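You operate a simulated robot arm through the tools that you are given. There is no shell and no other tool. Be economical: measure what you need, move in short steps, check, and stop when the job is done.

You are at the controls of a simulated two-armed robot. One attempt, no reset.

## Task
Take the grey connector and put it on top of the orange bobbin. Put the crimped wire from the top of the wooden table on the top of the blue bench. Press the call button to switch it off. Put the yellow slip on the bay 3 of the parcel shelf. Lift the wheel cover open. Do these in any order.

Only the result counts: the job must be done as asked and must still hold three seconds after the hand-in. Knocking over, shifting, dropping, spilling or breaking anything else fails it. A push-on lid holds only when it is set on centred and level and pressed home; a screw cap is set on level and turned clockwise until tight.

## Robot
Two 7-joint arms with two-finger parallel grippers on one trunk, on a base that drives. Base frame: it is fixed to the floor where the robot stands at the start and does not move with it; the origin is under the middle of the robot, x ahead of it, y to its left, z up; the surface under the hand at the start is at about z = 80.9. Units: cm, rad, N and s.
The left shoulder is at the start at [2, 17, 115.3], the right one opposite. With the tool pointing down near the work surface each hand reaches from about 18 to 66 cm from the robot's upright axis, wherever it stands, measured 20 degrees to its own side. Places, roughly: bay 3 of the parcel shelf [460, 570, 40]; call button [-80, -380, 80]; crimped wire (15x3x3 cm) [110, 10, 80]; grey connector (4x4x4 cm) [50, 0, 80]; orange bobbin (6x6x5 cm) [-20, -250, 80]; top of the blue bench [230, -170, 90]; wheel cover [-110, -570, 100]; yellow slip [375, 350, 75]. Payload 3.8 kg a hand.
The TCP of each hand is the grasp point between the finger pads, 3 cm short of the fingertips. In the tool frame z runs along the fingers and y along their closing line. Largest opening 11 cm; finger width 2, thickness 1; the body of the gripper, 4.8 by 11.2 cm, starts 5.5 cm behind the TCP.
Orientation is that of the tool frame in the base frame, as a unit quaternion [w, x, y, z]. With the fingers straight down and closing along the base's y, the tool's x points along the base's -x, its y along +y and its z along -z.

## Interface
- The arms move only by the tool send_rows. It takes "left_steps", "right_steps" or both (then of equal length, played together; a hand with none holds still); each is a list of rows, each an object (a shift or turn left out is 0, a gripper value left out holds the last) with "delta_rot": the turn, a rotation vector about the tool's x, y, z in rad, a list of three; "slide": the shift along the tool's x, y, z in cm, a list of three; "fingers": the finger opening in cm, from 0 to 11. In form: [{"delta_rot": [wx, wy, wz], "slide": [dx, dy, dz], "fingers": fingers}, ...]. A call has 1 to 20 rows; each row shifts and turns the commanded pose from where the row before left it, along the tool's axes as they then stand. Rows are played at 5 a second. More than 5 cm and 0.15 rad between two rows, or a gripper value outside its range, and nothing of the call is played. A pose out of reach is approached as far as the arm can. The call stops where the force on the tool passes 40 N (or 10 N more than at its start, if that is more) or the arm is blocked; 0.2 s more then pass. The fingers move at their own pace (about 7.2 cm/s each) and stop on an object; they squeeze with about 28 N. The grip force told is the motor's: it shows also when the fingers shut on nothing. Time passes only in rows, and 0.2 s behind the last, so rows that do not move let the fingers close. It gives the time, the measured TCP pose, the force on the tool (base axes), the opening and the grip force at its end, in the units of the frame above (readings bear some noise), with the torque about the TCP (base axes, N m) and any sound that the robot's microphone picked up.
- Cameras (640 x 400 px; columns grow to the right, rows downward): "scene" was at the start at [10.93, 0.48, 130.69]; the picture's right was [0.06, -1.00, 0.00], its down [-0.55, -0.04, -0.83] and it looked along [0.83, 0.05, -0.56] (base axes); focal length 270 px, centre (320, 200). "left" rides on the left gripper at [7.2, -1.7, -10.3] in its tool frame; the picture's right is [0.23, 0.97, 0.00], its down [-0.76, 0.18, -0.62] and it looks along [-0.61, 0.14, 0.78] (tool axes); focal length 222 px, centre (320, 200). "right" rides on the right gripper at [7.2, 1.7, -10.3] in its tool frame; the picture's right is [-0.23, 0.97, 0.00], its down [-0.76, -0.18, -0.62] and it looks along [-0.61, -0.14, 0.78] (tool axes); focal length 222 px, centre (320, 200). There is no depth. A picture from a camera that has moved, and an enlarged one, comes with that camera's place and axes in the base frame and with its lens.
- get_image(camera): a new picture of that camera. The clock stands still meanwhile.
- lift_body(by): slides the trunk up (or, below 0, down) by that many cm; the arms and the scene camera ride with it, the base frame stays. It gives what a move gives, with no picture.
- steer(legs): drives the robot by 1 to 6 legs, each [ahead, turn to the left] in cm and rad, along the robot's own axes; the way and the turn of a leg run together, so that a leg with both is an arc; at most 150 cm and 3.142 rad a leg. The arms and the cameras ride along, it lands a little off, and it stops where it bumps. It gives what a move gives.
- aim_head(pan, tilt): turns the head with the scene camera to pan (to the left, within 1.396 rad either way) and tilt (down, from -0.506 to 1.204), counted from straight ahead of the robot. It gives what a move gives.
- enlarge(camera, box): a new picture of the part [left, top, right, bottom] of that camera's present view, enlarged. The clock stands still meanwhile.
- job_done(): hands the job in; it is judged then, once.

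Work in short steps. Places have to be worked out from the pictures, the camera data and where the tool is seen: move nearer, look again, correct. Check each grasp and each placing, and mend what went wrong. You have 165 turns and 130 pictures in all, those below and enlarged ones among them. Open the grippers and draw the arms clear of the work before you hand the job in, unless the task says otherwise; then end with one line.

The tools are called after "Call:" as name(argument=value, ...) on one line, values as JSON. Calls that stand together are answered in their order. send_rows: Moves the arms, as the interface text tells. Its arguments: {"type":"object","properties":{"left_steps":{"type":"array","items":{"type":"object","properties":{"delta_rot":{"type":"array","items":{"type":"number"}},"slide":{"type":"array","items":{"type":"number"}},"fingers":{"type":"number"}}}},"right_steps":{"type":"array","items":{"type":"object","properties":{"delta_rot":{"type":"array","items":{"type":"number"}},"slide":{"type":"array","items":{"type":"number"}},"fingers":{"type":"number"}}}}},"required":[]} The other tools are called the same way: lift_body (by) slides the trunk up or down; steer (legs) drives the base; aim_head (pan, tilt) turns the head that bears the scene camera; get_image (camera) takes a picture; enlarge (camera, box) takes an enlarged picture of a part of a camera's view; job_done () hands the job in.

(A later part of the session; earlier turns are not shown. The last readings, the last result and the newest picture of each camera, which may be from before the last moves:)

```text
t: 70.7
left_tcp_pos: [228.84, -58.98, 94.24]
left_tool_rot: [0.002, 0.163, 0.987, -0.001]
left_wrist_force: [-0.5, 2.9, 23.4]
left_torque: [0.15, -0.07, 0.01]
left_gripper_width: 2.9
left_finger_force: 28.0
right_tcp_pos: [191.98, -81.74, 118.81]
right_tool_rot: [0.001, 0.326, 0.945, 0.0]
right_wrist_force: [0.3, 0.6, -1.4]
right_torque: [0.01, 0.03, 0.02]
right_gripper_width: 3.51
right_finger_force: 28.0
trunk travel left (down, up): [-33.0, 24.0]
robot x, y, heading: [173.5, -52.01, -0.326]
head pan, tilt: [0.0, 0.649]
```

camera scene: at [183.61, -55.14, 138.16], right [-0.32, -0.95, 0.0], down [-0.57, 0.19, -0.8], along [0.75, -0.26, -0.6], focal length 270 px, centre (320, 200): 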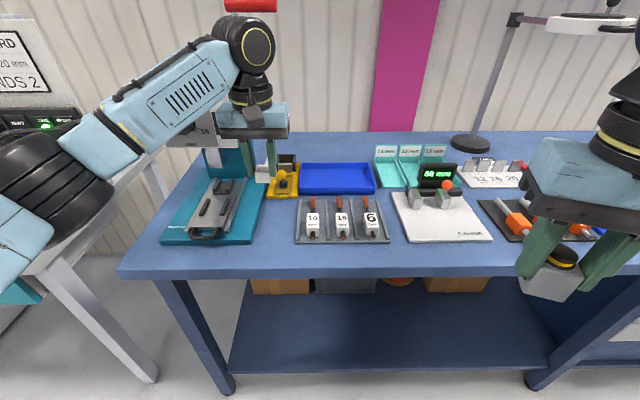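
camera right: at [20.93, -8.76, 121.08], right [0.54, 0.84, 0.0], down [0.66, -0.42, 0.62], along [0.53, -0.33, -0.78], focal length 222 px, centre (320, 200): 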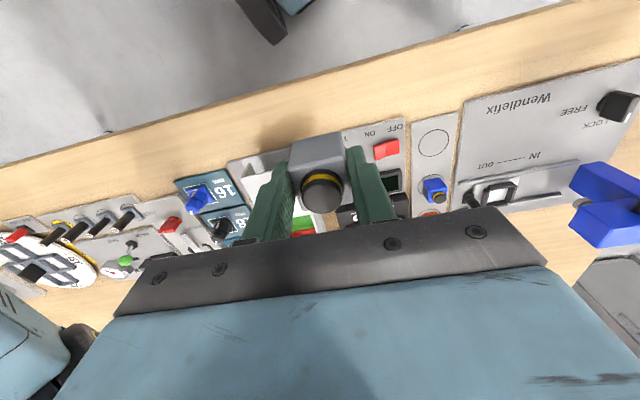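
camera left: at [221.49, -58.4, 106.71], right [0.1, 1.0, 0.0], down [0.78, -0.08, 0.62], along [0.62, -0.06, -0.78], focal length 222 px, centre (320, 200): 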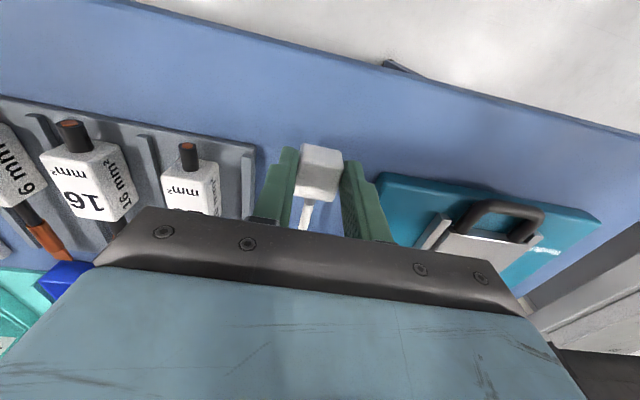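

Contact at z 94.24 with 23 N, so the block is on the bench. I'll ease up a hair, open and withdraw.

Call:
send_rows(left_steps=[{"slide": [0, 0, -0.3]}, {"fingers": 4.5}, {"fingers": 6}, {}, {"slide": [0, 0, -3]}, {"slide": [0, 0, -4.5]}, {"slide": [0, 0, -4.5]}, {"slide": [0, 0, -4.5]}, {"slide": [0, 0, -4.5]}, {"slide": [4.5, 1, 0]}, {"slide": [4.5, 1, 0]}, {"slide": [4.5, 1, 0]}, {"slide": [4.5, 1, 0]}, {}])

Call:
get_image(camera="scene")

```text
t: 73.7
left_tcp_pos: [213.19, -49.5, 115.33]
left_tool_rot: [-0.001, 0.163, 0.987, 0.001]
left_wrist_force: [0.3, -0.4, 0.2]
left_torque: [0.0, -0.02, -0.01]
left_gripper_width: 6.01
left_finger_force: 0.0
right_tcp_pos: [192.16, -81.84, 118.74]
right_tool_rot: [0.0, 0.327, 0.945, 0.0]
right_wrist_force: [0.4, -0.2, -0.5]
right_torque: [0.01, -0.01, 0.04]
right_gripper_width: 3.54
right_finger_force: 28.0
trunk travel left (down, up): [-33.0, 24.0]
robot x, y, heading: [173.5, -51.43, -0.324]
head pan, tilt: [0.0, 0.649]
```

```text
96 pictures are left
camera scene: at [183.69, -55.27, 138.15], right [-0.32, -0.95, 0.0], down [-0.57, 0.2, -0.8], along [0.75, -0.26, -0.6], focal length 270 px, centre (320, 200)
```

scene: 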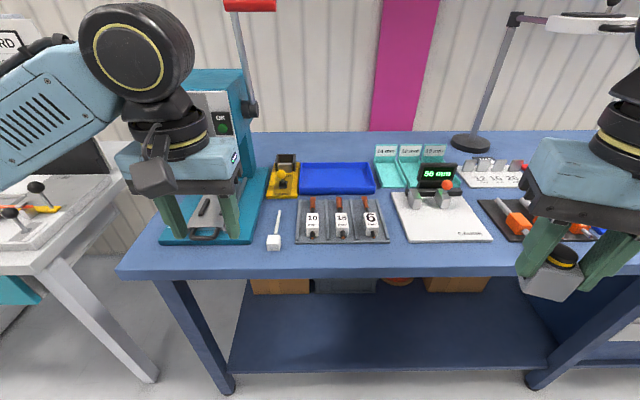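

The wire rests on the bench in a clear spot. Next I'll drive along the aisle towards the white table with the bobbin.

Call:
steer(legs=[[0, -1.581], [140, 0]])

Call:
aim_head(pan=-0.5, tilt=0.4)

Call:
get_image(camera="scene")

```text
t: 84.5
left_tcp_pos: [128.15, -222.13, 115.26]
left_tool_rot: [0.0, 0.818, 0.575, 0.0]
left_wrist_force: [0.7, 0.2, 0.4]
left_torque: [-0.03, 0.01, 0.01]
left_gripper_width: 6.02
left_finger_force: 0.0
right_tcp_pos: [95.99, -200.52, 118.82]
right_tool_rot: [0.0, 0.903, 0.43, 0.001]
right_wrist_force: [0.7, -0.1, -0.2]
right_torque: [0.03, -0.04, 0.0]
right_gripper_width: 3.51
right_finger_force: 28.2
trunk travel left (down, up): [-33.0, 24.0]
robot x, y, heading: [126.35, -182.28, -1.912]
head pan, tilt: [0.0, 0.649]
```

```text
t: 85.4
left_tcp_pos: [128.05, -222.11, 115.19]
left_tool_rot: [0.001, 0.817, 0.577, 0.001]
left_wrist_force: [-0.5, -0.8, 1.2]
left_torque: [-0.02, 0.0, 0.02]
left_gripper_width: 6.0
left_finger_force: 0.0
right_tcp_pos: [96.09, -200.5, 118.73]
right_tool_rot: [0.0, 0.903, 0.43, 0.001]
right_wrist_force: [-0.1, -0.6, -0.5]
right_torque: [-0.02, -0.02, 0.01]
right_gripper_width: 3.51
right_finger_force: 28.0
trunk travel left (down, up): [-33.0, 24.0]
robot x, y, heading: [126.68, -182.44, -1.913]
head pan, tilt: [-0.499, 0.4]
```

```text
95 pictures are left
camera scene: at [118.88, -190.63, 140.4], right [-0.67, 0.75, 0.0], down [0.29, 0.26, -0.92], along [-0.69, -0.61, -0.39], focal length 270 px, centre (320, 200)
```

scene: 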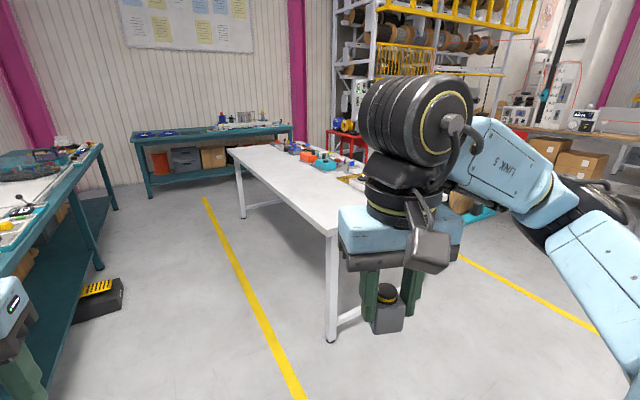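

The gap between the tables is open. I'll drive forward, turn into it, and look at the white table's near end.

Call:
steer(legs=[[58, 0], [0, -1.565], [103, 0]])

Call:
aim_head(pan=1.0, tilt=0.6)

Call:
get_image(camera="scene")

```text
t: 97.5
left_tcp_pos: [-30.82, -204.85, 115.23]
left_tool_rot: [0.0, 0.986, -0.165, 0.0]
left_wrist_force: [0.2, -0.6, 0.8]
left_torque: [-0.02, 0.01, -0.02]
left_gripper_width: 6.01
left_finger_force: 0.1
right_tcp_pos: [-9.64, -172.46, 118.83]
right_tool_rot: [0.0, 0.945, -0.327, 0.0]
right_wrist_force: [-0.8, 0.4, -1.0]
right_torque: [-0.01, 0.01, -0.02]
right_gripper_width: 3.49
right_finger_force: 27.8
trunk travel left (down, up): [-33.0, 24.0]
robot x, y, heading: [9.1, -202.99, 2.815]
head pan, tilt: [-0.499, 0.4]
```

```text
t: 99.0
left_tcp_pos: [-30.85, -204.79, 115.24]
left_tool_rot: [0.0, 0.986, -0.164, 0.0]
left_wrist_force: [-0.7, -0.4, 0.5]
left_torque: [0.01, 0.0, 0.03]
left_gripper_width: 6.01
left_finger_force: 0.1
right_tcp_pos: [-9.53, -172.55, 118.81]
right_tool_rot: [0.0, 0.945, -0.327, -0.001]
right_wrist_force: [0.5, 1.1, 0.2]
right_torque: [-0.02, 0.02, -0.01]
right_gripper_width: 3.51
right_finger_force: 28.1
trunk travel left (down, up): [-33.0, 24.0]
robot x, y, heading: [8.68, -202.42, 2.81]
head pan, tilt: [1.0, 0.6]
```

```text
94 pictures are left
camera scene: at [-0.06, -207.59, 138.58], right [-0.62, 0.78, 0.0], down [0.44, 0.35, -0.83], along [-0.65, -0.51, -0.56], focal length 270 px, centre (320, 200)
```

scene: 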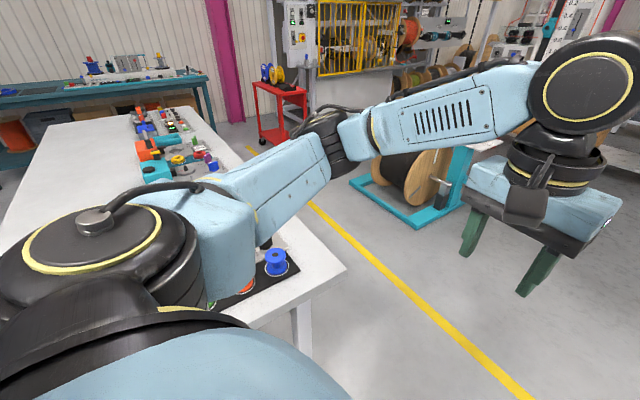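

I see a set of bobbins near the table's near corner. I'll turn to face the table.

Call:
steer(legs=[[0, 1.566]])

Call:
aim_head(pan=-0.1, tilt=0.75)

Call:
get_image(camera="scene")

```text
t: 103.3
left_tcp_pos: [11.22, -242.31, 115.2]
left_tool_rot: [0.001, 0.812, 0.584, 0.0]
left_wrist_force: [-0.3, 0.9, -1.0]
left_torque: [-0.01, 0.0, -0.01]
left_gripper_width: 6.01
left_finger_force: 0.0
right_tcp_pos: [-21.24, -221.43, 118.77]
right_tool_rot: [0.0, 0.898, 0.439, 0.0]
right_wrist_force: [-0.3, -0.4, -0.5]
right_torque: [-0.01, 0.01, -0.05]
right_gripper_width: 3.55
right_finger_force: 27.7
trunk travel left (down, up): [-33.0, 24.0]
robot x, y, heading: [9.27, -202.85, -1.894]
head pan, tilt: [1.0, 0.6]
```

```text
t: 104.6
left_tcp_pos: [11.22, -242.43, 115.33]
left_tool_rot: [0.0, 0.812, 0.584, 0.0]
left_wrist_force: [-0.5, -0.1, 0.2]
left_torque: [0.01, -0.02, 0.01]
left_gripper_width: 6.01
left_finger_force: 0.1
right_tcp_pos: [-21.19, -221.43, 118.78]
right_tool_rot: [0.0, 0.898, 0.44, 0.0]
right_wrist_force: [0.6, 0.0, -0.6]
right_torque: [0.0, -0.01, 0.0]
right_gripper_width: 3.49
right_finger_force: 28.4
trunk travel left (down, up): [-33.0, 24.0]
robot x, y, heading: [8.84, -203.14, -1.895]
head pan, tilt: [-0.099, 0.75]
```

```text
93 pictures are left
camera scene: at [4.79, -212.35, 137.29], right [-0.91, 0.41, 0.0], down [0.28, 0.62, -0.73], along [-0.3, -0.67, -0.68], focal length 270 px, centre (320, 200)
```

scene: 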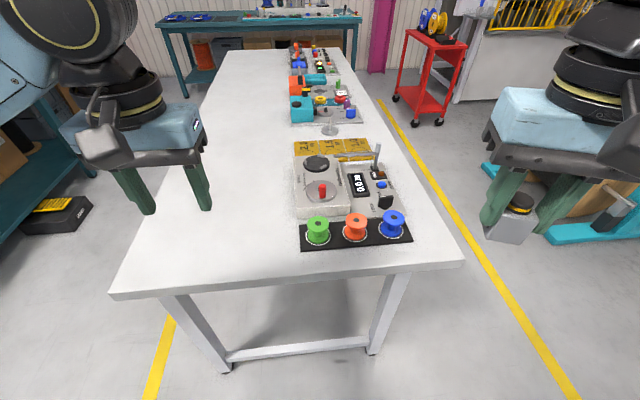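

The orange bobbin is the middle one of three. I'll drive 8 cm closer and zoom in.

Call:
steer(legs=[[8, 0]])

Call:
enlarge(camera="scene", box=[290, 200, 430, 280])

```text
t: 105.7
left_tcp_pos: [8.7, -250.02, 115.17]
left_tool_rot: [0.0, 0.812, 0.584, 0.0]
left_wrist_force: [0.1, -0.9, -0.1]
left_torque: [0.01, 0.01, -0.04]
left_gripper_width: 6.01
left_finger_force: 0.0
right_tcp_pos: [-23.73, -228.92, 118.74]
right_tool_rot: [0.0, 0.899, 0.439, 0.0]
right_wrist_force: [-0.5, -0.6, -1.5]
right_torque: [0.02, -0.02, -0.02]
right_gripper_width: 3.53
right_finger_force: 27.9
trunk travel left (down, up): [-33.0, 24.0]
robot x, y, heading: [6.51, -210.38, -1.891]
head pan, tilt: [-0.099, 0.75]
```

```text
4.57 times, centred on (360, 240) of scene
camera zoom: at [2.22, -219.93, 137.28], right [-0.91, 0.41, 0.0], down [0.28, 0.62, -0.73], along [-0.3, -0.67, -0.68], focal length 1234 px, centre (137, 17)
```

zoom: 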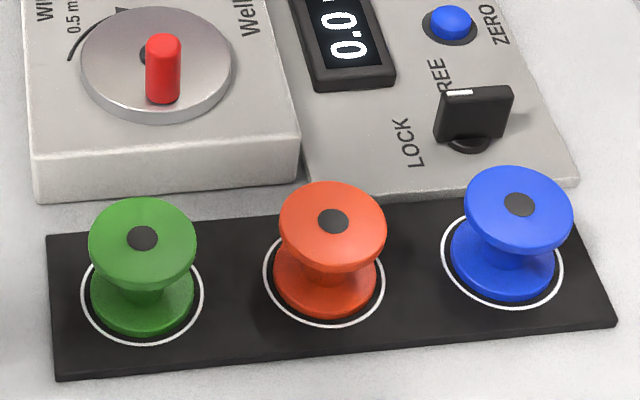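

The bobbin's top centre is at about (-23.6, -252.45). I'll bring the connector above it at height about 101 and check.

Call:
send_rows(right_steps=[{"slide": [-3.08, 2.42, 2.5]}, {"slide": [-3.08, 2.42, 3]}, {"slide": [-3.08, 2.42, 3]}, {"slide": [-3.08, 2.42, 3]}, {"slide": [-3.08, 2.42, 3]}, {"slide": [-3.08, 2.42, 3]}, {}])

Call:
get_image(camera="right")

Call:
get_image(camera="scene")

```text
t: 107.3
left_tcp_pos: [8.61, -249.77, 115.21]
left_tool_rot: [0.001, 0.813, 0.583, 0.0]
left_wrist_force: [0.0, -0.5, -0.2]
left_torque: [-0.04, 0.01, 0.0]
left_gripper_width: 5.98
left_finger_force: 0.1
right_tcp_pos: [-23.67, -252.32, 101.29]
right_tool_rot: [0.0, 0.898, 0.44, -0.001]
right_wrist_force: [-0.4, 0.3, -0.4]
right_torque: [0.0, -0.04, -0.01]
right_gripper_width: 3.5
right_finger_force: 27.6
trunk travel left (down, up): [-33.0, 24.0]
robot x, y, heading: [6.58, -210.0, -1.894]
head pan, tilt: [-0.099, 0.75]
```

```text
91 pictures are left
camera right: at [-17.89, -247.66, 111.65], right [0.63, -0.78, 0.0], down [-0.61, -0.49, 0.62], along [-0.49, -0.39, -0.78], focal length 222 px, centre (320, 200)
```

right: 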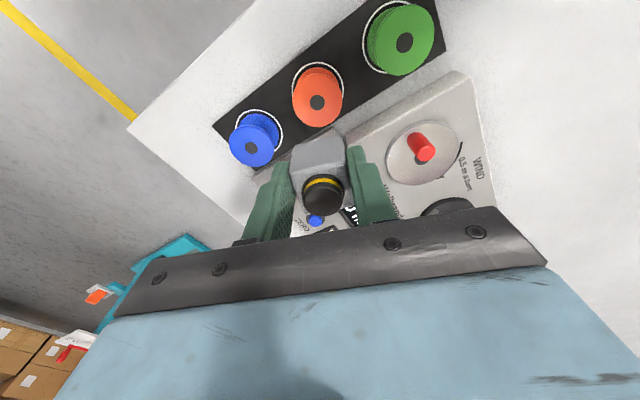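

```text
90 pictures are left
camera scene: at [2.24, -219.77, 137.3], right [-0.91, 0.41, 0.0], down [0.28, 0.62, -0.73], along [-0.3, -0.67, -0.68], focal length 270 px, centre (320, 200)
```

scene: 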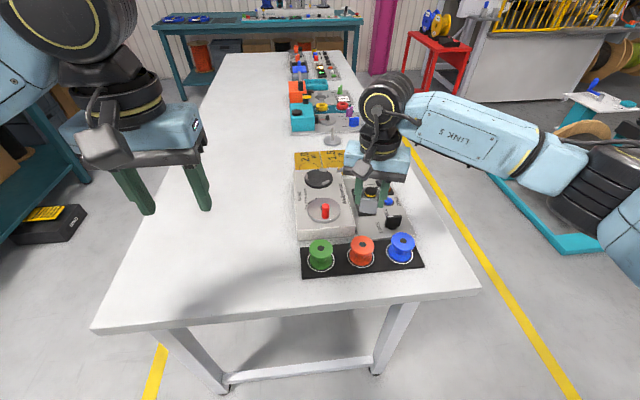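

The right camera confirms the target within about half a centimetre. I'll descend part of the way and re-measure.

Call:
send_rows(right_steps=[{"slide": [0, 0, 4]}, {"slide": [0, 0, 4]}, {}])

Call:
enlarge(camera="right", box=[200, 0, 440, 220])

Call:
enlarge(camera="scene", box=[290, 170, 450, 280])

```text
t: 108.1
left_tcp_pos: [8.63, -249.93, 115.22]
left_tool_rot: [0.0, 0.812, 0.583, 0.0]
left_wrist_force: [0.2, -0.1, 0.7]
left_torque: [0.0, -0.03, 0.0]
left_gripper_width: 6.02
left_finger_force: 0.1
right_tcp_pos: [-23.51, -252.34, 93.21]
right_tool_rot: [0.0, 0.899, 0.439, 0.0]
right_wrist_force: [-0.6, -0.2, -0.5]
right_torque: [0.02, 0.03, 0.0]
right_gripper_width: 3.51
right_finger_force: 27.8
trunk travel left (down, up): [-33.0, 24.0]
robot x, y, heading: [6.33, -210.65, -1.898]
head pan, tilt: [-0.099, 0.75]
```

```text
1.82 times, centred on (320, 110) of right
camera zoom: at [-17.87, -247.76, 103.65], right [0.63, -0.78, 0.0], down [-0.61, -0.49, 0.62], along [-0.48, -0.39, -0.78], focal length 404 px, centre (320, 364)
```

zoom: 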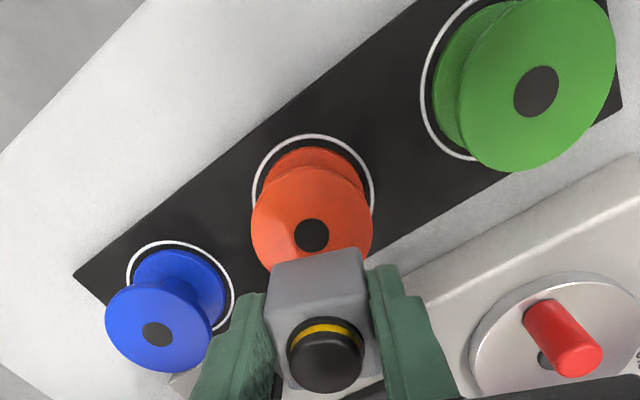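

```text
3.64 times, centred on (370, 225) of scene
camera zoom: at [2.26, -219.81, 137.3], right [-0.91, 0.41, 0.0], down [0.28, 0.62, -0.73], along [-0.3, -0.67, -0.68], focal length 982 px, centre (138, 109)
```

zoom: 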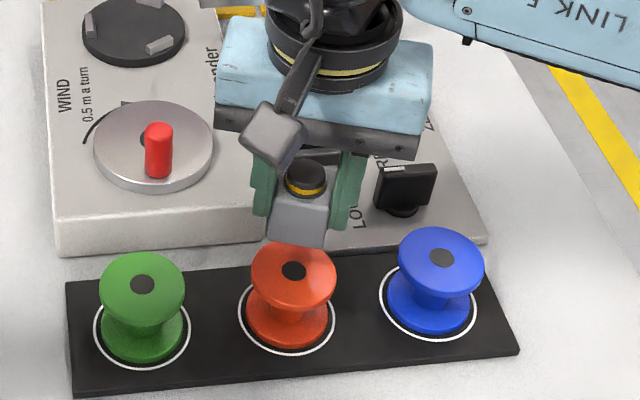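

The hole is centred at about (-23.45, -252.1), almost exactly below. I'll descend gently to contact.

Call:
send_rows(right_steps=[{"slide": [0.2, -0.1, 1.5]}, {"slide": [0, 0, 1]}, {"slide": [0, 0, 0.4]}, {}])

Call:
enlarge(camera="scene", box=[310, 190, 430, 280])

```text
t: 109.1
left_tcp_pos: [8.75, -249.92, 115.22]
left_tool_rot: [0.001, 0.812, 0.584, 0.0]
left_wrist_force: [-0.1, 0.0, 0.2]
left_torque: [0.01, -0.01, -0.03]
left_gripper_width: 6.02
left_finger_force: 0.1
right_tcp_pos: [-23.53, -252.0, 90.44]
right_tool_rot: [0.0, 0.898, 0.439, -0.001]
right_wrist_force: [0.2, -0.3, 3.7]
right_torque: [-0.04, 0.04, 0.01]
right_gripper_width: 3.49
right_finger_force: 28.1
trunk travel left (down, up): [-33.0, 24.0]
robot x, y, heading: [6.12, -209.9, -1.895]
head pan, tilt: [-0.099, 0.75]
```

```text
4.44 times, centred on (370, 235) of scene
camera zoom: at [2.27, -219.81, 137.3], right [-0.91, 0.41, 0.0], down [0.28, 0.62, -0.73], along [-0.3, -0.67, -0.68], focal length 1200 px, centre (98, 44)
```

zoom: 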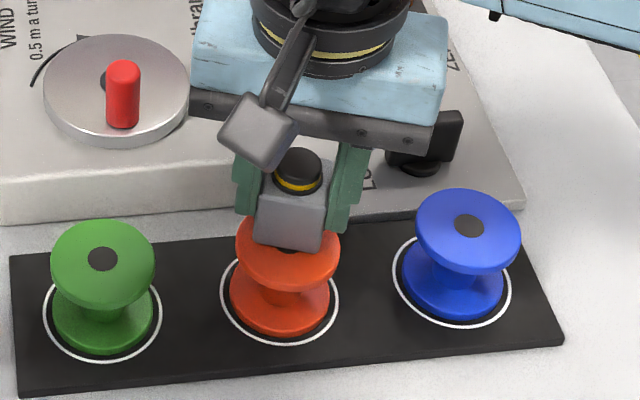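

A slight contact force shows the bobbin's top is at about z 86.5, so its centre is really about (-23.05, -251.7). The connector sits about a centimetre too far back. I'll lift a little, shift and look again.

Call:
send_rows(right_steps=[{"slide": [0, 0, -0.8]}, {"slide": [1.0, 0.2, 0]}, {}])

Call:
enlarge(camera="scene", box=[310, 190, 430, 280])

Call:
enlarge(camera="right", box=[240, 80, 400, 220])

```text
t: 109.9
left_tcp_pos: [8.66, -249.86, 115.2]
left_tool_rot: [0.0, 0.812, 0.584, 0.0]
left_wrist_force: [-1.2, 0.0, 0.8]
left_torque: [-0.02, -0.02, 0.0]
left_gripper_width: 6.01
left_finger_force: 0.0
right_tcp_pos: [-22.82, -251.58, 91.14]
right_tool_rot: [-0.001, 0.899, 0.439, 0.0]
right_wrist_force: [0.2, 0.9, -1.6]
right_torque: [0.01, -0.01, 0.01]
right_gripper_width: 3.51
right_finger_force: 27.9
trunk travel left (down, up): [-33.0, 24.0]
robot x, y, heading: [6.39, -210.51, -1.899]
head pan, tilt: [-0.099, 0.75]
```

```text
4.44 times, centred on (370, 235) of scene
camera zoom: at [2.25, -219.84, 137.29], right [-0.91, 0.41, 0.0], down [0.28, 0.62, -0.73], along [-0.3, -0.67, -0.68], focal length 1200 px, centre (98, 44)
```

zoom: 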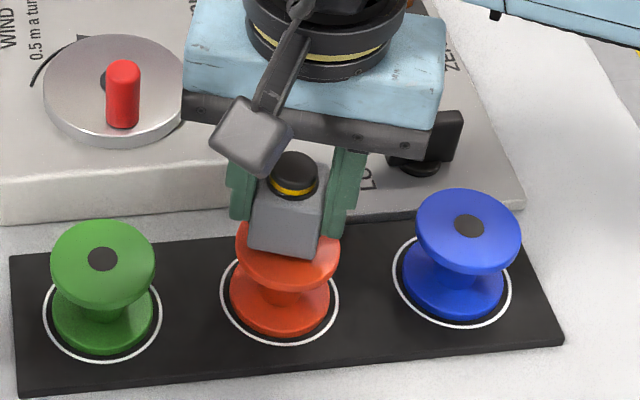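

```text
2.86 times, centred on (320, 150) of right
camera zoom: at [-17.06, -246.87, 101.47], right [0.63, -0.78, 0.0], down [-0.61, -0.49, 0.62], along [-0.48, -0.39, -0.78], focal length 635 px, centre (320, 343)
```

zoom: 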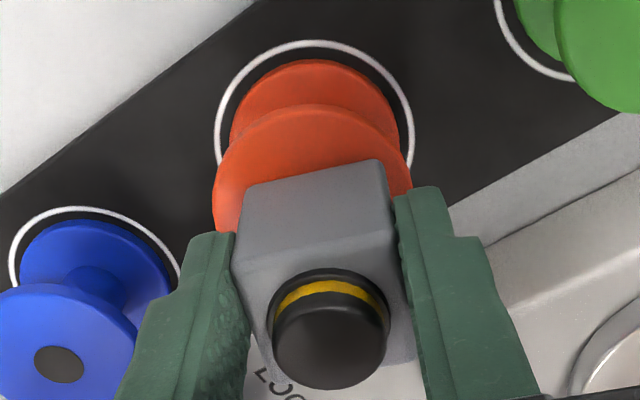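

The connector is now within about 3 mm of the bobbin's centre. I'll nudge slightly and lower to contact.

Call:
send_rows(right_steps=[{"slide": [0.3, 0, 0.3]}, {"slide": [0, 0, 0.4]}, {"slide": [0, 0, 0.2]}, {}])

Call:
enlarge(camera="scene", box=[310, 190, 430, 280])

```text
t: 110.9
left_tcp_pos: [8.7, -249.89, 115.2]
left_tool_rot: [-0.001, 0.812, 0.584, 0.0]
left_wrist_force: [0.0, -0.7, 0.8]
left_torque: [-0.01, 0.03, -0.05]
left_gripper_width: 6.0
left_finger_force: 0.1
right_tcp_pos: [-22.55, -251.31, 90.28]
right_tool_rot: [0.002, 0.898, 0.439, -0.002]
right_wrist_force: [-2.2, 1.0, 11.2]
right_torque: [-0.03, 0.19, -0.03]
right_gripper_width: 3.52
right_finger_force: 27.8
trunk travel left (down, up): [-33.0, 24.0]
robot x, y, heading: [6.34, -210.23, -1.896]
head pan, tilt: [-0.099, 0.75]
```

```text
4.44 times, centred on (370, 235) of scene
camera zoom: at [2.3, -219.74, 137.31], right [-0.91, 0.41, 0.0], down [0.28, 0.62, -0.73], along [-0.3, -0.67, -0.68], focal length 1200 px, centre (98, 44)
```

zoom: 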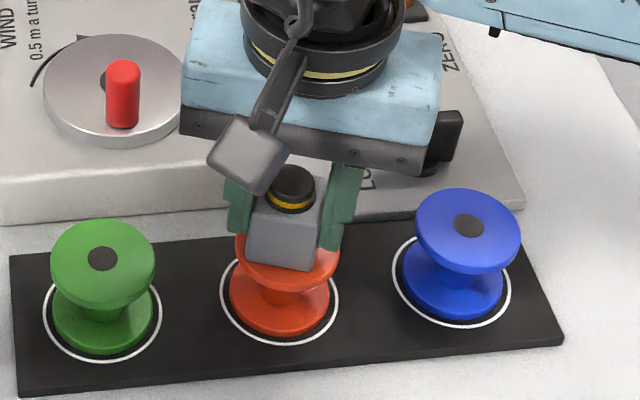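

Contact at 11 N with the connector well inside the flange. I'll ease, release and withdraw upwards.

Call:
send_rows(right_steps=[{"slide": [0, 0, -0.15]}, {"fingers": 4.2}, {"fingers": 5.5}, {"fingers": 7}, {}, {"slide": [0, 0, -3]}, {"slide": [0, 0, -4.5]}, {"slide": [0, 0, -4.5]}, {"slide": [0, 0, -4.5]}, {"slide": [0, 0, -4.5]}, {"slide": [0, 0, -4.5]}, {"slide": [3, -2.5, 0]}, {"slide": [3, -2.5, 0]}, {"slide": [3, -2.5, 0]}, {"slide": [3, -2.5, 0]}, {}])

Call:
enlarge(camera="scene", box=[290, 180, 430, 280])

```text
t: 114.3
left_tcp_pos: [8.88, -249.98, 115.25]
left_tool_rot: [-0.001, 0.812, 0.583, 0.0]
left_wrist_force: [0.0, -0.3, 0.3]
left_torque: [0.01, 0.02, -0.01]
left_gripper_width: 6.03
left_finger_force: 0.0
right_tcp_pos: [-23.09, -235.76, 115.89]
right_tool_rot: [0.0, 0.898, 0.439, 0.0]
right_wrist_force: [-0.3, 0.5, 0.1]
right_torque: [0.0, -0.02, 0.0]
right_gripper_width: 7.0
right_finger_force: 0.0
trunk travel left (down, up): [-33.0, 24.0]
robot x, y, heading: [6.69, -210.0, -1.89]
head pan, tilt: [-0.099, 0.75]
```

```text
4.00 times, centred on (360, 230) of scene
camera zoom: at [2.27, -219.88, 137.29], right [-0.91, 0.41, 0.0], down [0.28, 0.62, -0.73], along [-0.3, -0.67, -0.68], focal length 1080 px, centre (160, 80)
```

zoom: 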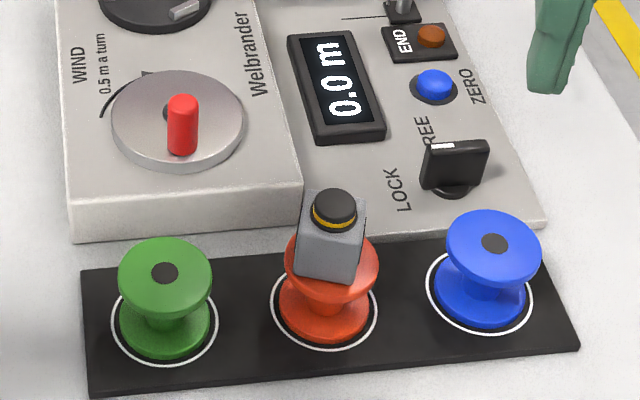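

The connector stands on the orange bobbin. Next is the call button, reached from the table's other long side. I'll back out and drive round.

Call:
steer(legs=[[-10, 0], [0, -1.583], [92, 0], [0, 1.571], [100, 0]])

Call:
aim_head(pan=0.5, tilt=0.5)

Call:
get_image(camera="scene")

```text
t: 132.3
left_tcp_pos: [-107.15, -305.31, 115.22]
left_tool_rot: [0.001, 0.81, 0.586, 0.0]
left_wrist_force: [0.0, -0.1, -0.2]
left_torque: [0.03, -0.01, 0.02]
left_gripper_width: 6.0
left_finger_force: 0.1
right_tcp_pos: [-139.09, -291.29, 115.72]
right_tool_rot: [-0.001, 0.897, 0.442, 0.0]
right_wrist_force: [-0.2, 0.1, -0.7]
right_torque: [0.01, 0.01, -0.01]
right_gripper_width: 6.98
right_finger_force: 0.2
trunk travel left (down, up): [-33.0, 24.0]
robot x, y, heading: [-109.52, -265.48, -1.892]
head pan, tilt: [-0.099, 0.75]
```

```text
t: 133.3
left_tcp_pos: [-107.1, -305.34, 115.28]
left_tool_rot: [0.0, 0.81, 0.586, 0.0]
left_wrist_force: [0.0, -0.5, 0.0]
left_torque: [-0.02, 0.0, 0.02]
left_gripper_width: 6.01
left_finger_force: 0.0
right_tcp_pos: [-139.12, -291.36, 115.93]
right_tool_rot: [0.0, 0.897, 0.441, -0.001]
right_wrist_force: [-0.3, 0.8, -0.3]
right_torque: [-0.01, -0.02, 0.02]
right_gripper_width: 7.01
right_finger_force: 0.1
trunk travel left (down, up): [-33.0, 24.0]
robot x, y, heading: [-109.67, -265.74, -1.893]
head pan, tilt: [0.499, 0.499]
```

```text
82 pictures are left
camera scene: at [-108.82, -276.66, 139.49], right [-0.98, -0.18, 0.0], down [-0.09, 0.47, -0.88], along [0.16, -0.86, -0.48], focal length 270 px, centre (320, 200)
```

scene: 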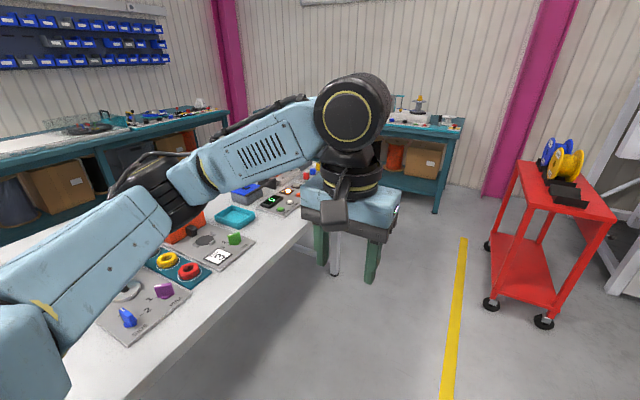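

The way is clear. I'll drive on to beside the button and turn to face the table.

Call:
steer(legs=[[88, 0], [0, 1.56]])

Call:
aim_head(pan=0, tilt=0.7)

Call:
get_image(camera="scene")

```text
t: 141.8
left_tcp_pos: [-97.96, -347.26, 115.22]
left_tool_rot: [0.0, 0.165, 0.986, 0.0]
left_wrist_force: [1.1, 0.5, -0.4]
left_torque: [0.01, 0.0, 0.04]
left_gripper_width: 5.99
left_finger_force: 0.1
right_tcp_pos: [-112.33, -378.84, 115.82]
right_tool_rot: [0.0, 0.327, 0.945, 0.0]
right_wrist_force: [0.4, -0.3, 0.8]
right_torque: [0.03, -0.01, 0.0]
right_gripper_width: 7.0
right_finger_force: 0.0
trunk travel left (down, up): [-33.0, 24.0]
robot x, y, heading: [-137.45, -349.29, -0.328]
head pan, tilt: [0.499, 0.499]
```

```text
t: 142.7
left_tcp_pos: [-97.96, -347.22, 115.28]
left_tool_rot: [0.0, 0.165, 0.986, 0.0]
left_wrist_force: [-0.5, -0.6, 0.1]
left_torque: [-0.01, -0.01, 0.03]
left_gripper_width: 6.0
left_finger_force: 0.0
right_tcp_pos: [-112.23, -378.92, 115.85]
right_tool_rot: [0.0, 0.327, 0.945, -0.001]
right_wrist_force: [0.4, 0.3, -0.4]
right_torque: [0.0, 0.01, 0.02]
right_gripper_width: 7.03
right_finger_force: 0.2
trunk travel left (down, up): [-33.0, 24.0]
robot x, y, heading: [-137.59, -349.56, -0.33]
head pan, tilt: [0.0, 0.7]
```

```text
81 pictures are left
camera scene: at [-127.67, -352.88, 137.72], right [-0.32, -0.95, 0.0], down [-0.61, 0.21, -0.77], along [0.72, -0.25, -0.64], focal length 270 px, centre (320, 200)
```

scene: 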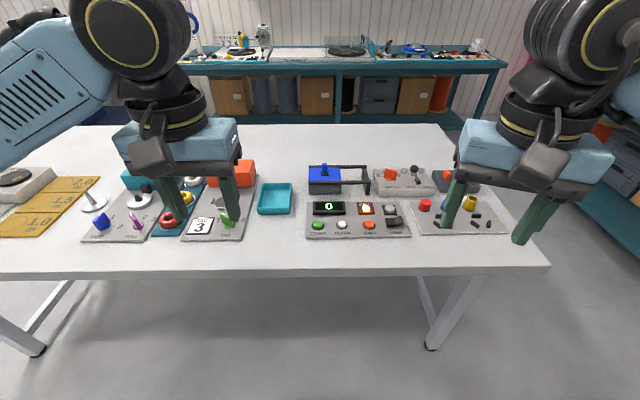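

I see a panel with several buttons and will zoom in to read the labels.

Call:
enlarge(camera="scene", box=[295, 190, 415, 245])

Call:
enlarge(camera="scene", box=[400, 155, 540, 245])

```text
5.33 times, centred on (355, 218) of scene
camera zoom: at [-127.67, -352.88, 137.72], right [-0.32, -0.95, 0.0], down [-0.61, 0.21, -0.77], along [0.72, -0.25, -0.64], focal length 1440 px, centre (133, 107)
```

zoom: 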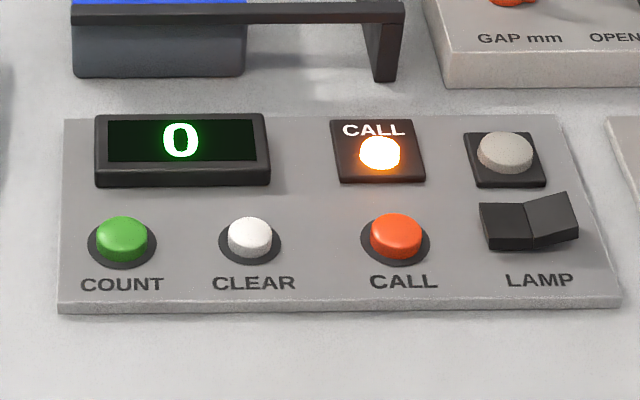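

```text
4.44 times, centred on (470, 200) of scene
camera zoom: at [-127.67, -352.88, 137.72], right [-0.32, -0.95, 0.0], down [-0.61, 0.21, -0.77], along [0.72, -0.25, -0.64], focal length 1200 px, centre (-347, 200)
```

zoom: 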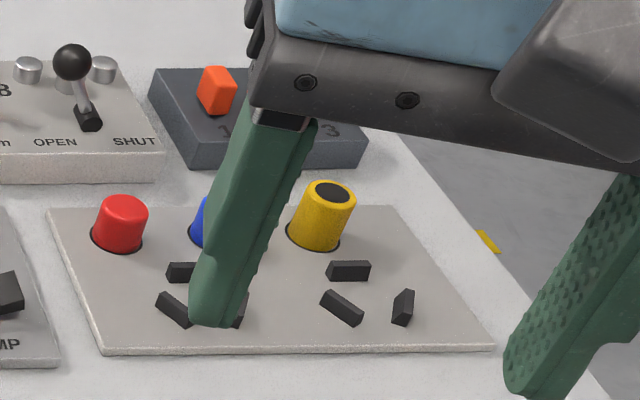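

The orange CALL button, with its lamp lit, is at about (-80.7, -384). I'll drive 14 cm closer and bring the right hand, closed, above it.

Call:
steer(legs=[[14, 0]])

Call:
enlarge(camera="scene", box=[295, 200, 455, 300])

```text
t: 144.1
left_tcp_pos: [-84.62, -351.84, 115.21]
left_tool_rot: [0.0, 0.165, 0.986, 0.0]
left_wrist_force: [-0.4, -0.6, -0.7]
left_torque: [-0.01, 0.07, -0.02]
left_gripper_width: 6.01
left_finger_force: 0.0
right_tcp_pos: [-98.81, -383.52, 115.75]
right_tool_rot: [0.0, 0.328, 0.945, 0.0]
right_wrist_force: [-0.6, -0.3, -0.1]
right_torque: [0.05, 0.03, 0.01]
right_gripper_width: 7.0
right_finger_force: 0.0
trunk travel left (down, up): [-33.0, 24.0]
robot x, y, heading: [-124.25, -353.84, -0.331]
head pan, tilt: [0.0, 0.7]
```

```text
4.00 times, centred on (375, 250) of scene
camera zoom: at [-114.23, -357.5, 137.71], right [-0.32, -0.95, 0.0], down [-0.61, 0.21, -0.76], along [0.72, -0.25, -0.64], focal length 1080 px, centre (100, 0)
```

zoom: 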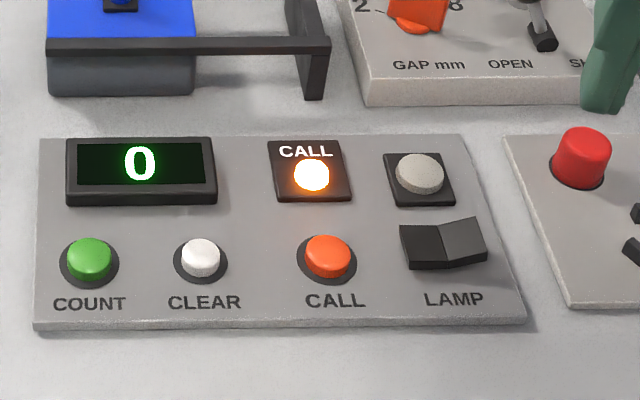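

The button is at (-80.05, -384.3). I'll move above it with closed fingers.

Call:
send_rows(right_steps=[{"slide": [-3.04, 2.2, 1.5], "fingers": 0}, {"slide": [-3.04, 2.2, 2.8]}, {"slide": [-3.04, 2.2, 2.8]}, {"slide": [-3.04, 2.2, 2.8]}, {"slide": [-3.04, 2.2, 2.8]}, {"slide": [0, 0, 4]}, {"slide": [0, 0, 3]}, {}])

Call:
enlarge(camera="scene", box=[295, 160, 455, 280])

Call:
get_image(camera="right")

```text
t: 145.8
left_tcp_pos: [-84.71, -351.65, 115.23]
left_tool_rot: [0.001, 0.164, 0.986, 0.0]
left_wrist_force: [0.9, 0.4, 0.3]
left_torque: [0.0, -0.02, -0.02]
left_gripper_width: 6.05
left_finger_force: 0.1
right_tcp_pos: [-80.26, -384.2, 96.22]
right_tool_rot: [-0.001, 0.328, 0.945, 0.0]
right_wrist_force: [-0.2, 0.0, 0.1]
right_torque: [-0.02, 0.01, 0.02]
right_gripper_width: 0.0
right_finger_force: 27.8
trunk travel left (down, up): [-33.0, 24.0]
robot x, y, heading: [-124.51, -353.81, -0.326]
head pan, tilt: [0.0, 0.7]
```

```text
3.33 times, centred on (375, 220) of scene
camera zoom: at [-114.37, -357.46, 137.72], right [-0.32, -0.95, 0.0], down [-0.61, 0.21, -0.77], along [0.72, -0.25, -0.64], focal length 900 px, centre (137, 133)
```

zoom: 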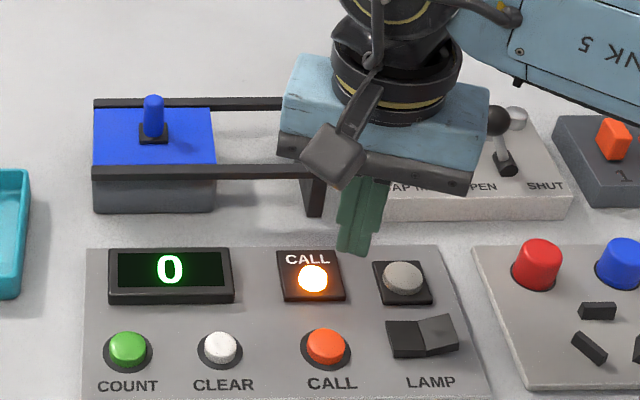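

```text
76 pictures are left
camera right: at [-84.98, -378.46, 106.46], right [0.78, 0.63, 0.0], down [0.49, -0.61, 0.62], along [0.39, -0.49, -0.78], focal length 222 px, centre (320, 200)
```

right: 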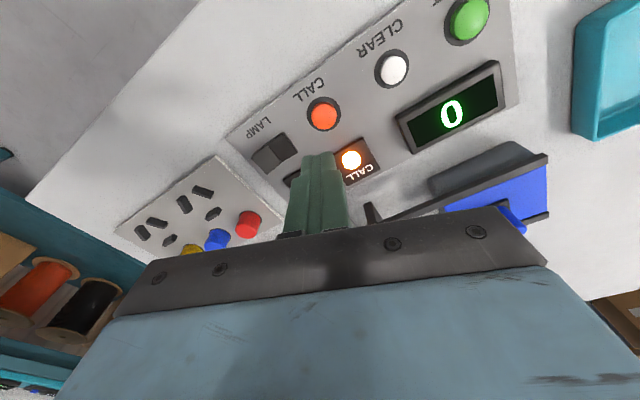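

Both cameras agree on the button's place. I'll lower to about a centimetre above it.

Call:
send_rows(right_steps=[{"slide": [-0.2, 0.1, 4]}, {"slide": [0, 0, 4]}, {"slide": [0, 0, 1.2]}, {}])

Call:
enlarge(camera="scene", box=[325, 200, 445, 280])

```text
t: 146.8
left_tcp_pos: [-84.78, -351.84, 115.23]
left_tool_rot: [0.0, 0.165, 0.986, -0.001]
left_wrist_force: [-0.7, -0.1, 0.0]
left_torque: [-0.02, 0.02, 0.0]
left_gripper_width: 6.01
left_finger_force: 0.0
right_tcp_pos: [-80.06, -384.3, 86.95]
right_tool_rot: [-0.001, 0.327, 0.945, 0.001]
right_wrist_force: [0.0, -0.9, 0.3]
right_torque: [0.02, -0.01, -0.03]
right_gripper_width: 0.01
right_finger_force: 28.2
trunk travel left (down, up): [-33.0, 24.0]
robot x, y, heading: [-124.11, -354.35, -0.332]
head pan, tilt: [0.0, 0.7]
```

```text
5.00 times, centred on (385, 240) of scene
camera zoom: at [-114.35, -357.46, 137.72], right [-0.32, -0.95, 0.0], down [-0.61, 0.21, -0.76], along [0.72, -0.25, -0.64], focal length 1350 px, centre (-5, 0)
```

zoom: 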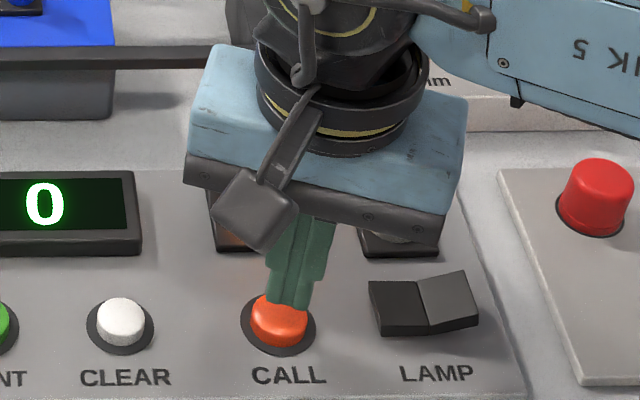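

The fingertips are just above the button. I'll press gradually once and then lift.

Call:
send_rows(right_steps=[{"slide": [0, 0, 0.5]}, {"slide": [0, 0, 0.4]}, {"slide": [0, 0, 0.3]}, {"slide": [0, 0, 0.3]}])

Call:
enlarge(camera="right", box=[260, 60, 440, 220])

```text
t: 147.8
left_tcp_pos: [-84.69, -351.76, 115.3]
left_tool_rot: [0.0, 0.165, 0.986, 0.0]
left_wrist_force: [0.8, 0.2, -0.4]
left_torque: [0.03, -0.02, 0.02]
left_gripper_width: 5.98
left_finger_force: 0.2
right_tcp_pos: [-80.08, -384.31, 85.37]
right_tool_rot: [0.0, 0.328, 0.945, 0.0]
right_wrist_force: [-0.5, -0.4, 0.1]
right_torque: [0.0, -0.01, 0.01]
right_gripper_width: 0.0
right_finger_force: 27.9
trunk travel left (down, up): [-33.0, 24.0]
robot x, y, heading: [-124.05, -354.38, -0.333]
head pan, tilt: [0.0, 0.7]
```

```text
2.50 times, centred on (350, 140) of right
camera zoom: at [-84.71, -378.51, 95.82], right [0.78, 0.62, 0.0], down [0.49, -0.61, 0.62], along [0.39, -0.49, -0.78], focal length 555 px, centre (245, 350)
```

zoom: 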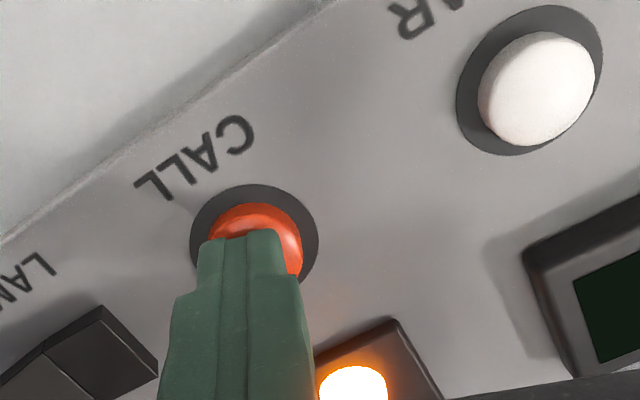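

No contact yet, with the tips at z 82.4. I'll continue in small steps.

Call:
send_rows(right_steps=[{"slide": [0, 0, 0.25]}, {"slide": [0, 0, 0.25]}, {"slide": [0, 0, 0.25]}])

Call:
enlarge(camera="right", box=[260, 60, 440, 220])

```text
t: 148.7
left_tcp_pos: [-84.68, -351.79, 115.33]
left_tool_rot: [0.001, 0.166, 0.986, -0.001]
left_wrist_force: [-0.2, 0.2, -0.7]
left_torque: [0.0, -0.01, 0.0]
left_gripper_width: 6.01
left_finger_force: 0.1
right_tcp_pos: [-79.95, -384.28, 84.65]
right_tool_rot: [0.0, 0.327, 0.945, 0.0]
right_wrist_force: [-0.4, 0.1, 3.1]
right_torque: [-0.04, 0.06, -0.02]
right_gripper_width: 0.01
right_finger_force: 28.5
trunk travel left (down, up): [-33.0, 24.0]
robot x, y, heading: [-124.51, -354.1, -0.331]
head pan, tilt: [0.0, 0.7]
heard: click
```

```text
2.50 times, centred on (350, 140) of right
camera zoom: at [-84.72, -378.49, 95.08], right [0.78, 0.62, 0.0], down [0.49, -0.61, 0.62], along [0.39, -0.49, -0.78], focal length 555 px, centre (245, 350)
```

zoom: 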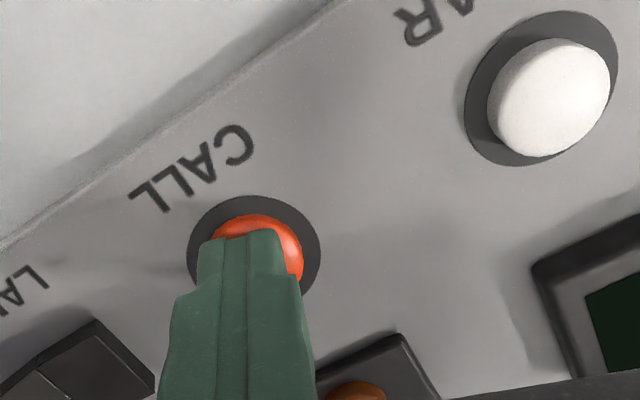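

A click was heard and the call lamp is dark. I'll lift straight up and draw the hand back.

Call:
send_rows(right_steps=[{"slide": [0, 0, -2]}, {"slide": [0, 0, -4.5]}, {"slide": [0, 0, -4.5]}, {"slide": [0, 0, -4.5]}, {"slide": [0, 0, -4.5]}, {"slide": [0, 0, -4.5]}, {"slide": [0, 0, -4.5]}, {"slide": [3, -2.5, 0]}, {"slide": [3, -2.5, 0]}, {"slide": [3, -2.5, 0]}, {"slide": [3, -2.5, 0]}, {}])

Call:
aim_head(pan=-0.9, tilt=0.35)

Call:
get_image(camera="scene")

```text
t: 151.2
left_tcp_pos: [-84.6, -351.77, 115.22]
left_tool_rot: [0.0, 0.165, 0.986, 0.0]
left_wrist_force: [0.0, -0.3, -0.6]
left_torque: [-0.02, 0.01, -0.02]
left_gripper_width: 6.0
left_finger_force: 0.2
right_tcp_pos: [-95.59, -384.88, 113.73]
right_tool_rot: [0.0, 0.327, 0.945, -0.001]
right_wrist_force: [-0.6, 0.5, -0.4]
right_torque: [-0.01, 0.0, 0.01]
right_gripper_width: 0.0
right_finger_force: 27.8
trunk travel left (down, up): [-33.0, 24.0]
robot x, y, heading: [-124.83, -354.02, -0.332]
head pan, tilt: [0.0, 0.7]
```

```text
t: 152.4
left_tcp_pos: [-84.61, -351.83, 115.25]
left_tool_rot: [0.0, 0.164, 0.986, 0.001]
left_wrist_force: [1.0, -0.1, -1.0]
left_torque: [-0.01, 0.01, 0.02]
left_gripper_width: 6.02
left_finger_force: 0.1
right_tcp_pos: [-95.52, -384.81, 113.67]
right_tool_rot: [0.0, 0.327, 0.945, 0.0]
right_wrist_force: [0.5, -0.4, -0.6]
right_torque: [0.0, 0.0, 0.01]
right_gripper_width: 0.0
right_finger_force: 27.8
trunk travel left (down, up): [-33.0, 24.0]
robot x, y, heading: [-124.39, -353.64, -0.326]
head pan, tilt: [-0.901, 0.351]
```

```text
72 pictures are left
camera scene: at [-119.27, -363.48, 140.85], right [-0.94, -0.33, 0.0], down [-0.11, 0.32, -0.94], along [0.31, -0.89, -0.34], focal length 270 px, centre (320, 200)
```

scene: 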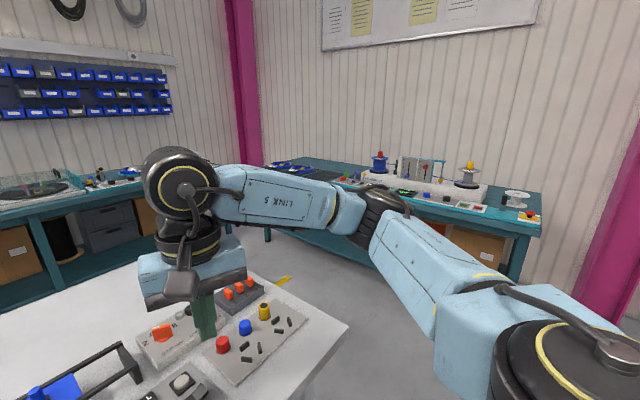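

The call lamp is off. The wheel cover should be on the bench along the back wall. I'll turn towards it and look.

Call:
steer(legs=[[0, -1.57]])

Call:
aim_head(pan=0.1, tilt=0.35)

Call:
get_image(camera="scene")

```text
t: 156.7
left_tcp_pos: [-121.95, -393.52, 115.22]
left_tool_rot: [0.0, 0.81, 0.586, 0.0]
left_wrist_force: [0.1, -0.4, 0.4]
left_torque: [0.0, -0.04, 0.02]
left_gripper_width: 5.99
left_finger_force: 0.1
right_tcp_pos: [-155.04, -383.02, 113.67]
right_tool_rot: [0.0, 0.897, 0.441, -0.001]
right_wrist_force: [0.0, 0.7, -0.4]
right_torque: [-0.02, 0.0, -0.01]
right_gripper_width: 0.01
right_finger_force: 27.5
trunk travel left (down, up): [-33.0, 24.0]
robot x, y, heading: [-124.15, -354.06, -1.893]
head pan, tilt: [-0.901, 0.351]
```

```text
t: 157.9
left_tcp_pos: [-121.81, -393.61, 115.24]
left_tool_rot: [0.001, 0.811, 0.585, 0.0]
left_wrist_force: [0.5, 0.9, -0.3]
left_torque: [-0.01, 0.01, 0.0]
left_gripper_width: 5.99
left_finger_force: 0.1
right_tcp_pos: [-155.0, -383.02, 113.73]
right_tool_rot: [0.0, 0.897, 0.441, 0.0]
right_wrist_force: [0.2, 0.1, 0.5]
right_torque: [0.0, 0.01, 0.01]
right_gripper_width: 0.0
right_finger_force: 28.3
trunk travel left (down, up): [-33.0, 24.0]
robot x, y, heading: [-124.52, -353.45, -1.894]
head pan, tilt: [0.099, 0.351]
```

```text
71 pictures are left
camera scene: at [-127.09, -365.09, 140.86], right [-0.98, 0.22, 0.0], down [0.08, 0.34, -0.94], along [-0.21, -0.92, -0.34], focal length 270 px, centre (320, 200)
```

scene: 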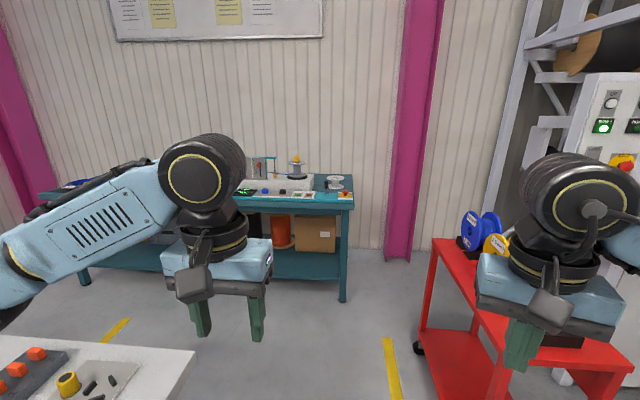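

The teal bench at the back holds the wheel cover, partly hidden by my arm. I'll drive forward, turn into the gap and look at it from nearer.

Call:
steer(legs=[[98, 0], [0, 1.56], [40, 0]])

Call:
aim_head(pan=-1.1, tilt=0.35)

Call:
get_image(camera="scene")

```text
t: 168.9
left_tcp_pos: [-77.54, -458.65, 115.27]
left_tool_rot: [0.0, 0.165, 0.986, 0.0]
left_wrist_force: [-0.1, 0.6, 0.6]
left_torque: [0.04, 0.0, -0.01]
left_gripper_width: 6.0
left_finger_force: 0.1
right_tcp_pos: [-88.58, -491.7, 113.64]
right_tool_rot: [0.001, 0.328, 0.945, 0.0]
right_wrist_force: [0.7, 0.3, -0.1]
right_torque: [0.03, 0.0, -0.01]
right_gripper_width: 0.0
right_finger_force: 27.6
trunk travel left (down, up): [-33.0, 24.0]
robot x, y, heading: [-117.3, -460.49, -0.331]
head pan, tilt: [0.099, 0.351]
```

```text
t: 170.3
left_tcp_pos: [-77.61, -458.55, 115.15]
left_tool_rot: [-0.001, 0.166, 0.986, 0.0]
left_wrist_force: [0.4, -0.5, -0.2]
left_torque: [0.01, 0.03, -0.02]
left_gripper_width: 5.99
left_finger_force: 0.2
right_tcp_pos: [-88.51, -491.68, 113.74]
right_tool_rot: [0.0, 0.328, 0.945, 0.0]
right_wrist_force: [-0.1, 0.3, -0.6]
right_torque: [-0.03, 0.01, 0.08]
right_gripper_width: 0.0
right_finger_force: 28.0
trunk travel left (down, up): [-33.0, 24.0]
robot x, y, heading: [-117.29, -460.5, -0.333]
head pan, tilt: [-1.1, 0.351]
```

```text
70 pictures are left
camera scene: at [-114.06, -470.72, 140.86], right [-0.99, -0.14, 0.0], down [-0.05, 0.34, -0.94], along [0.13, -0.93, -0.34], focal length 270 px, centre (320, 200)
```

scene: 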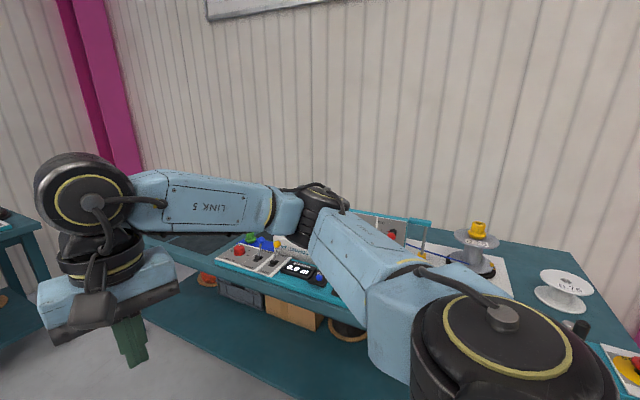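

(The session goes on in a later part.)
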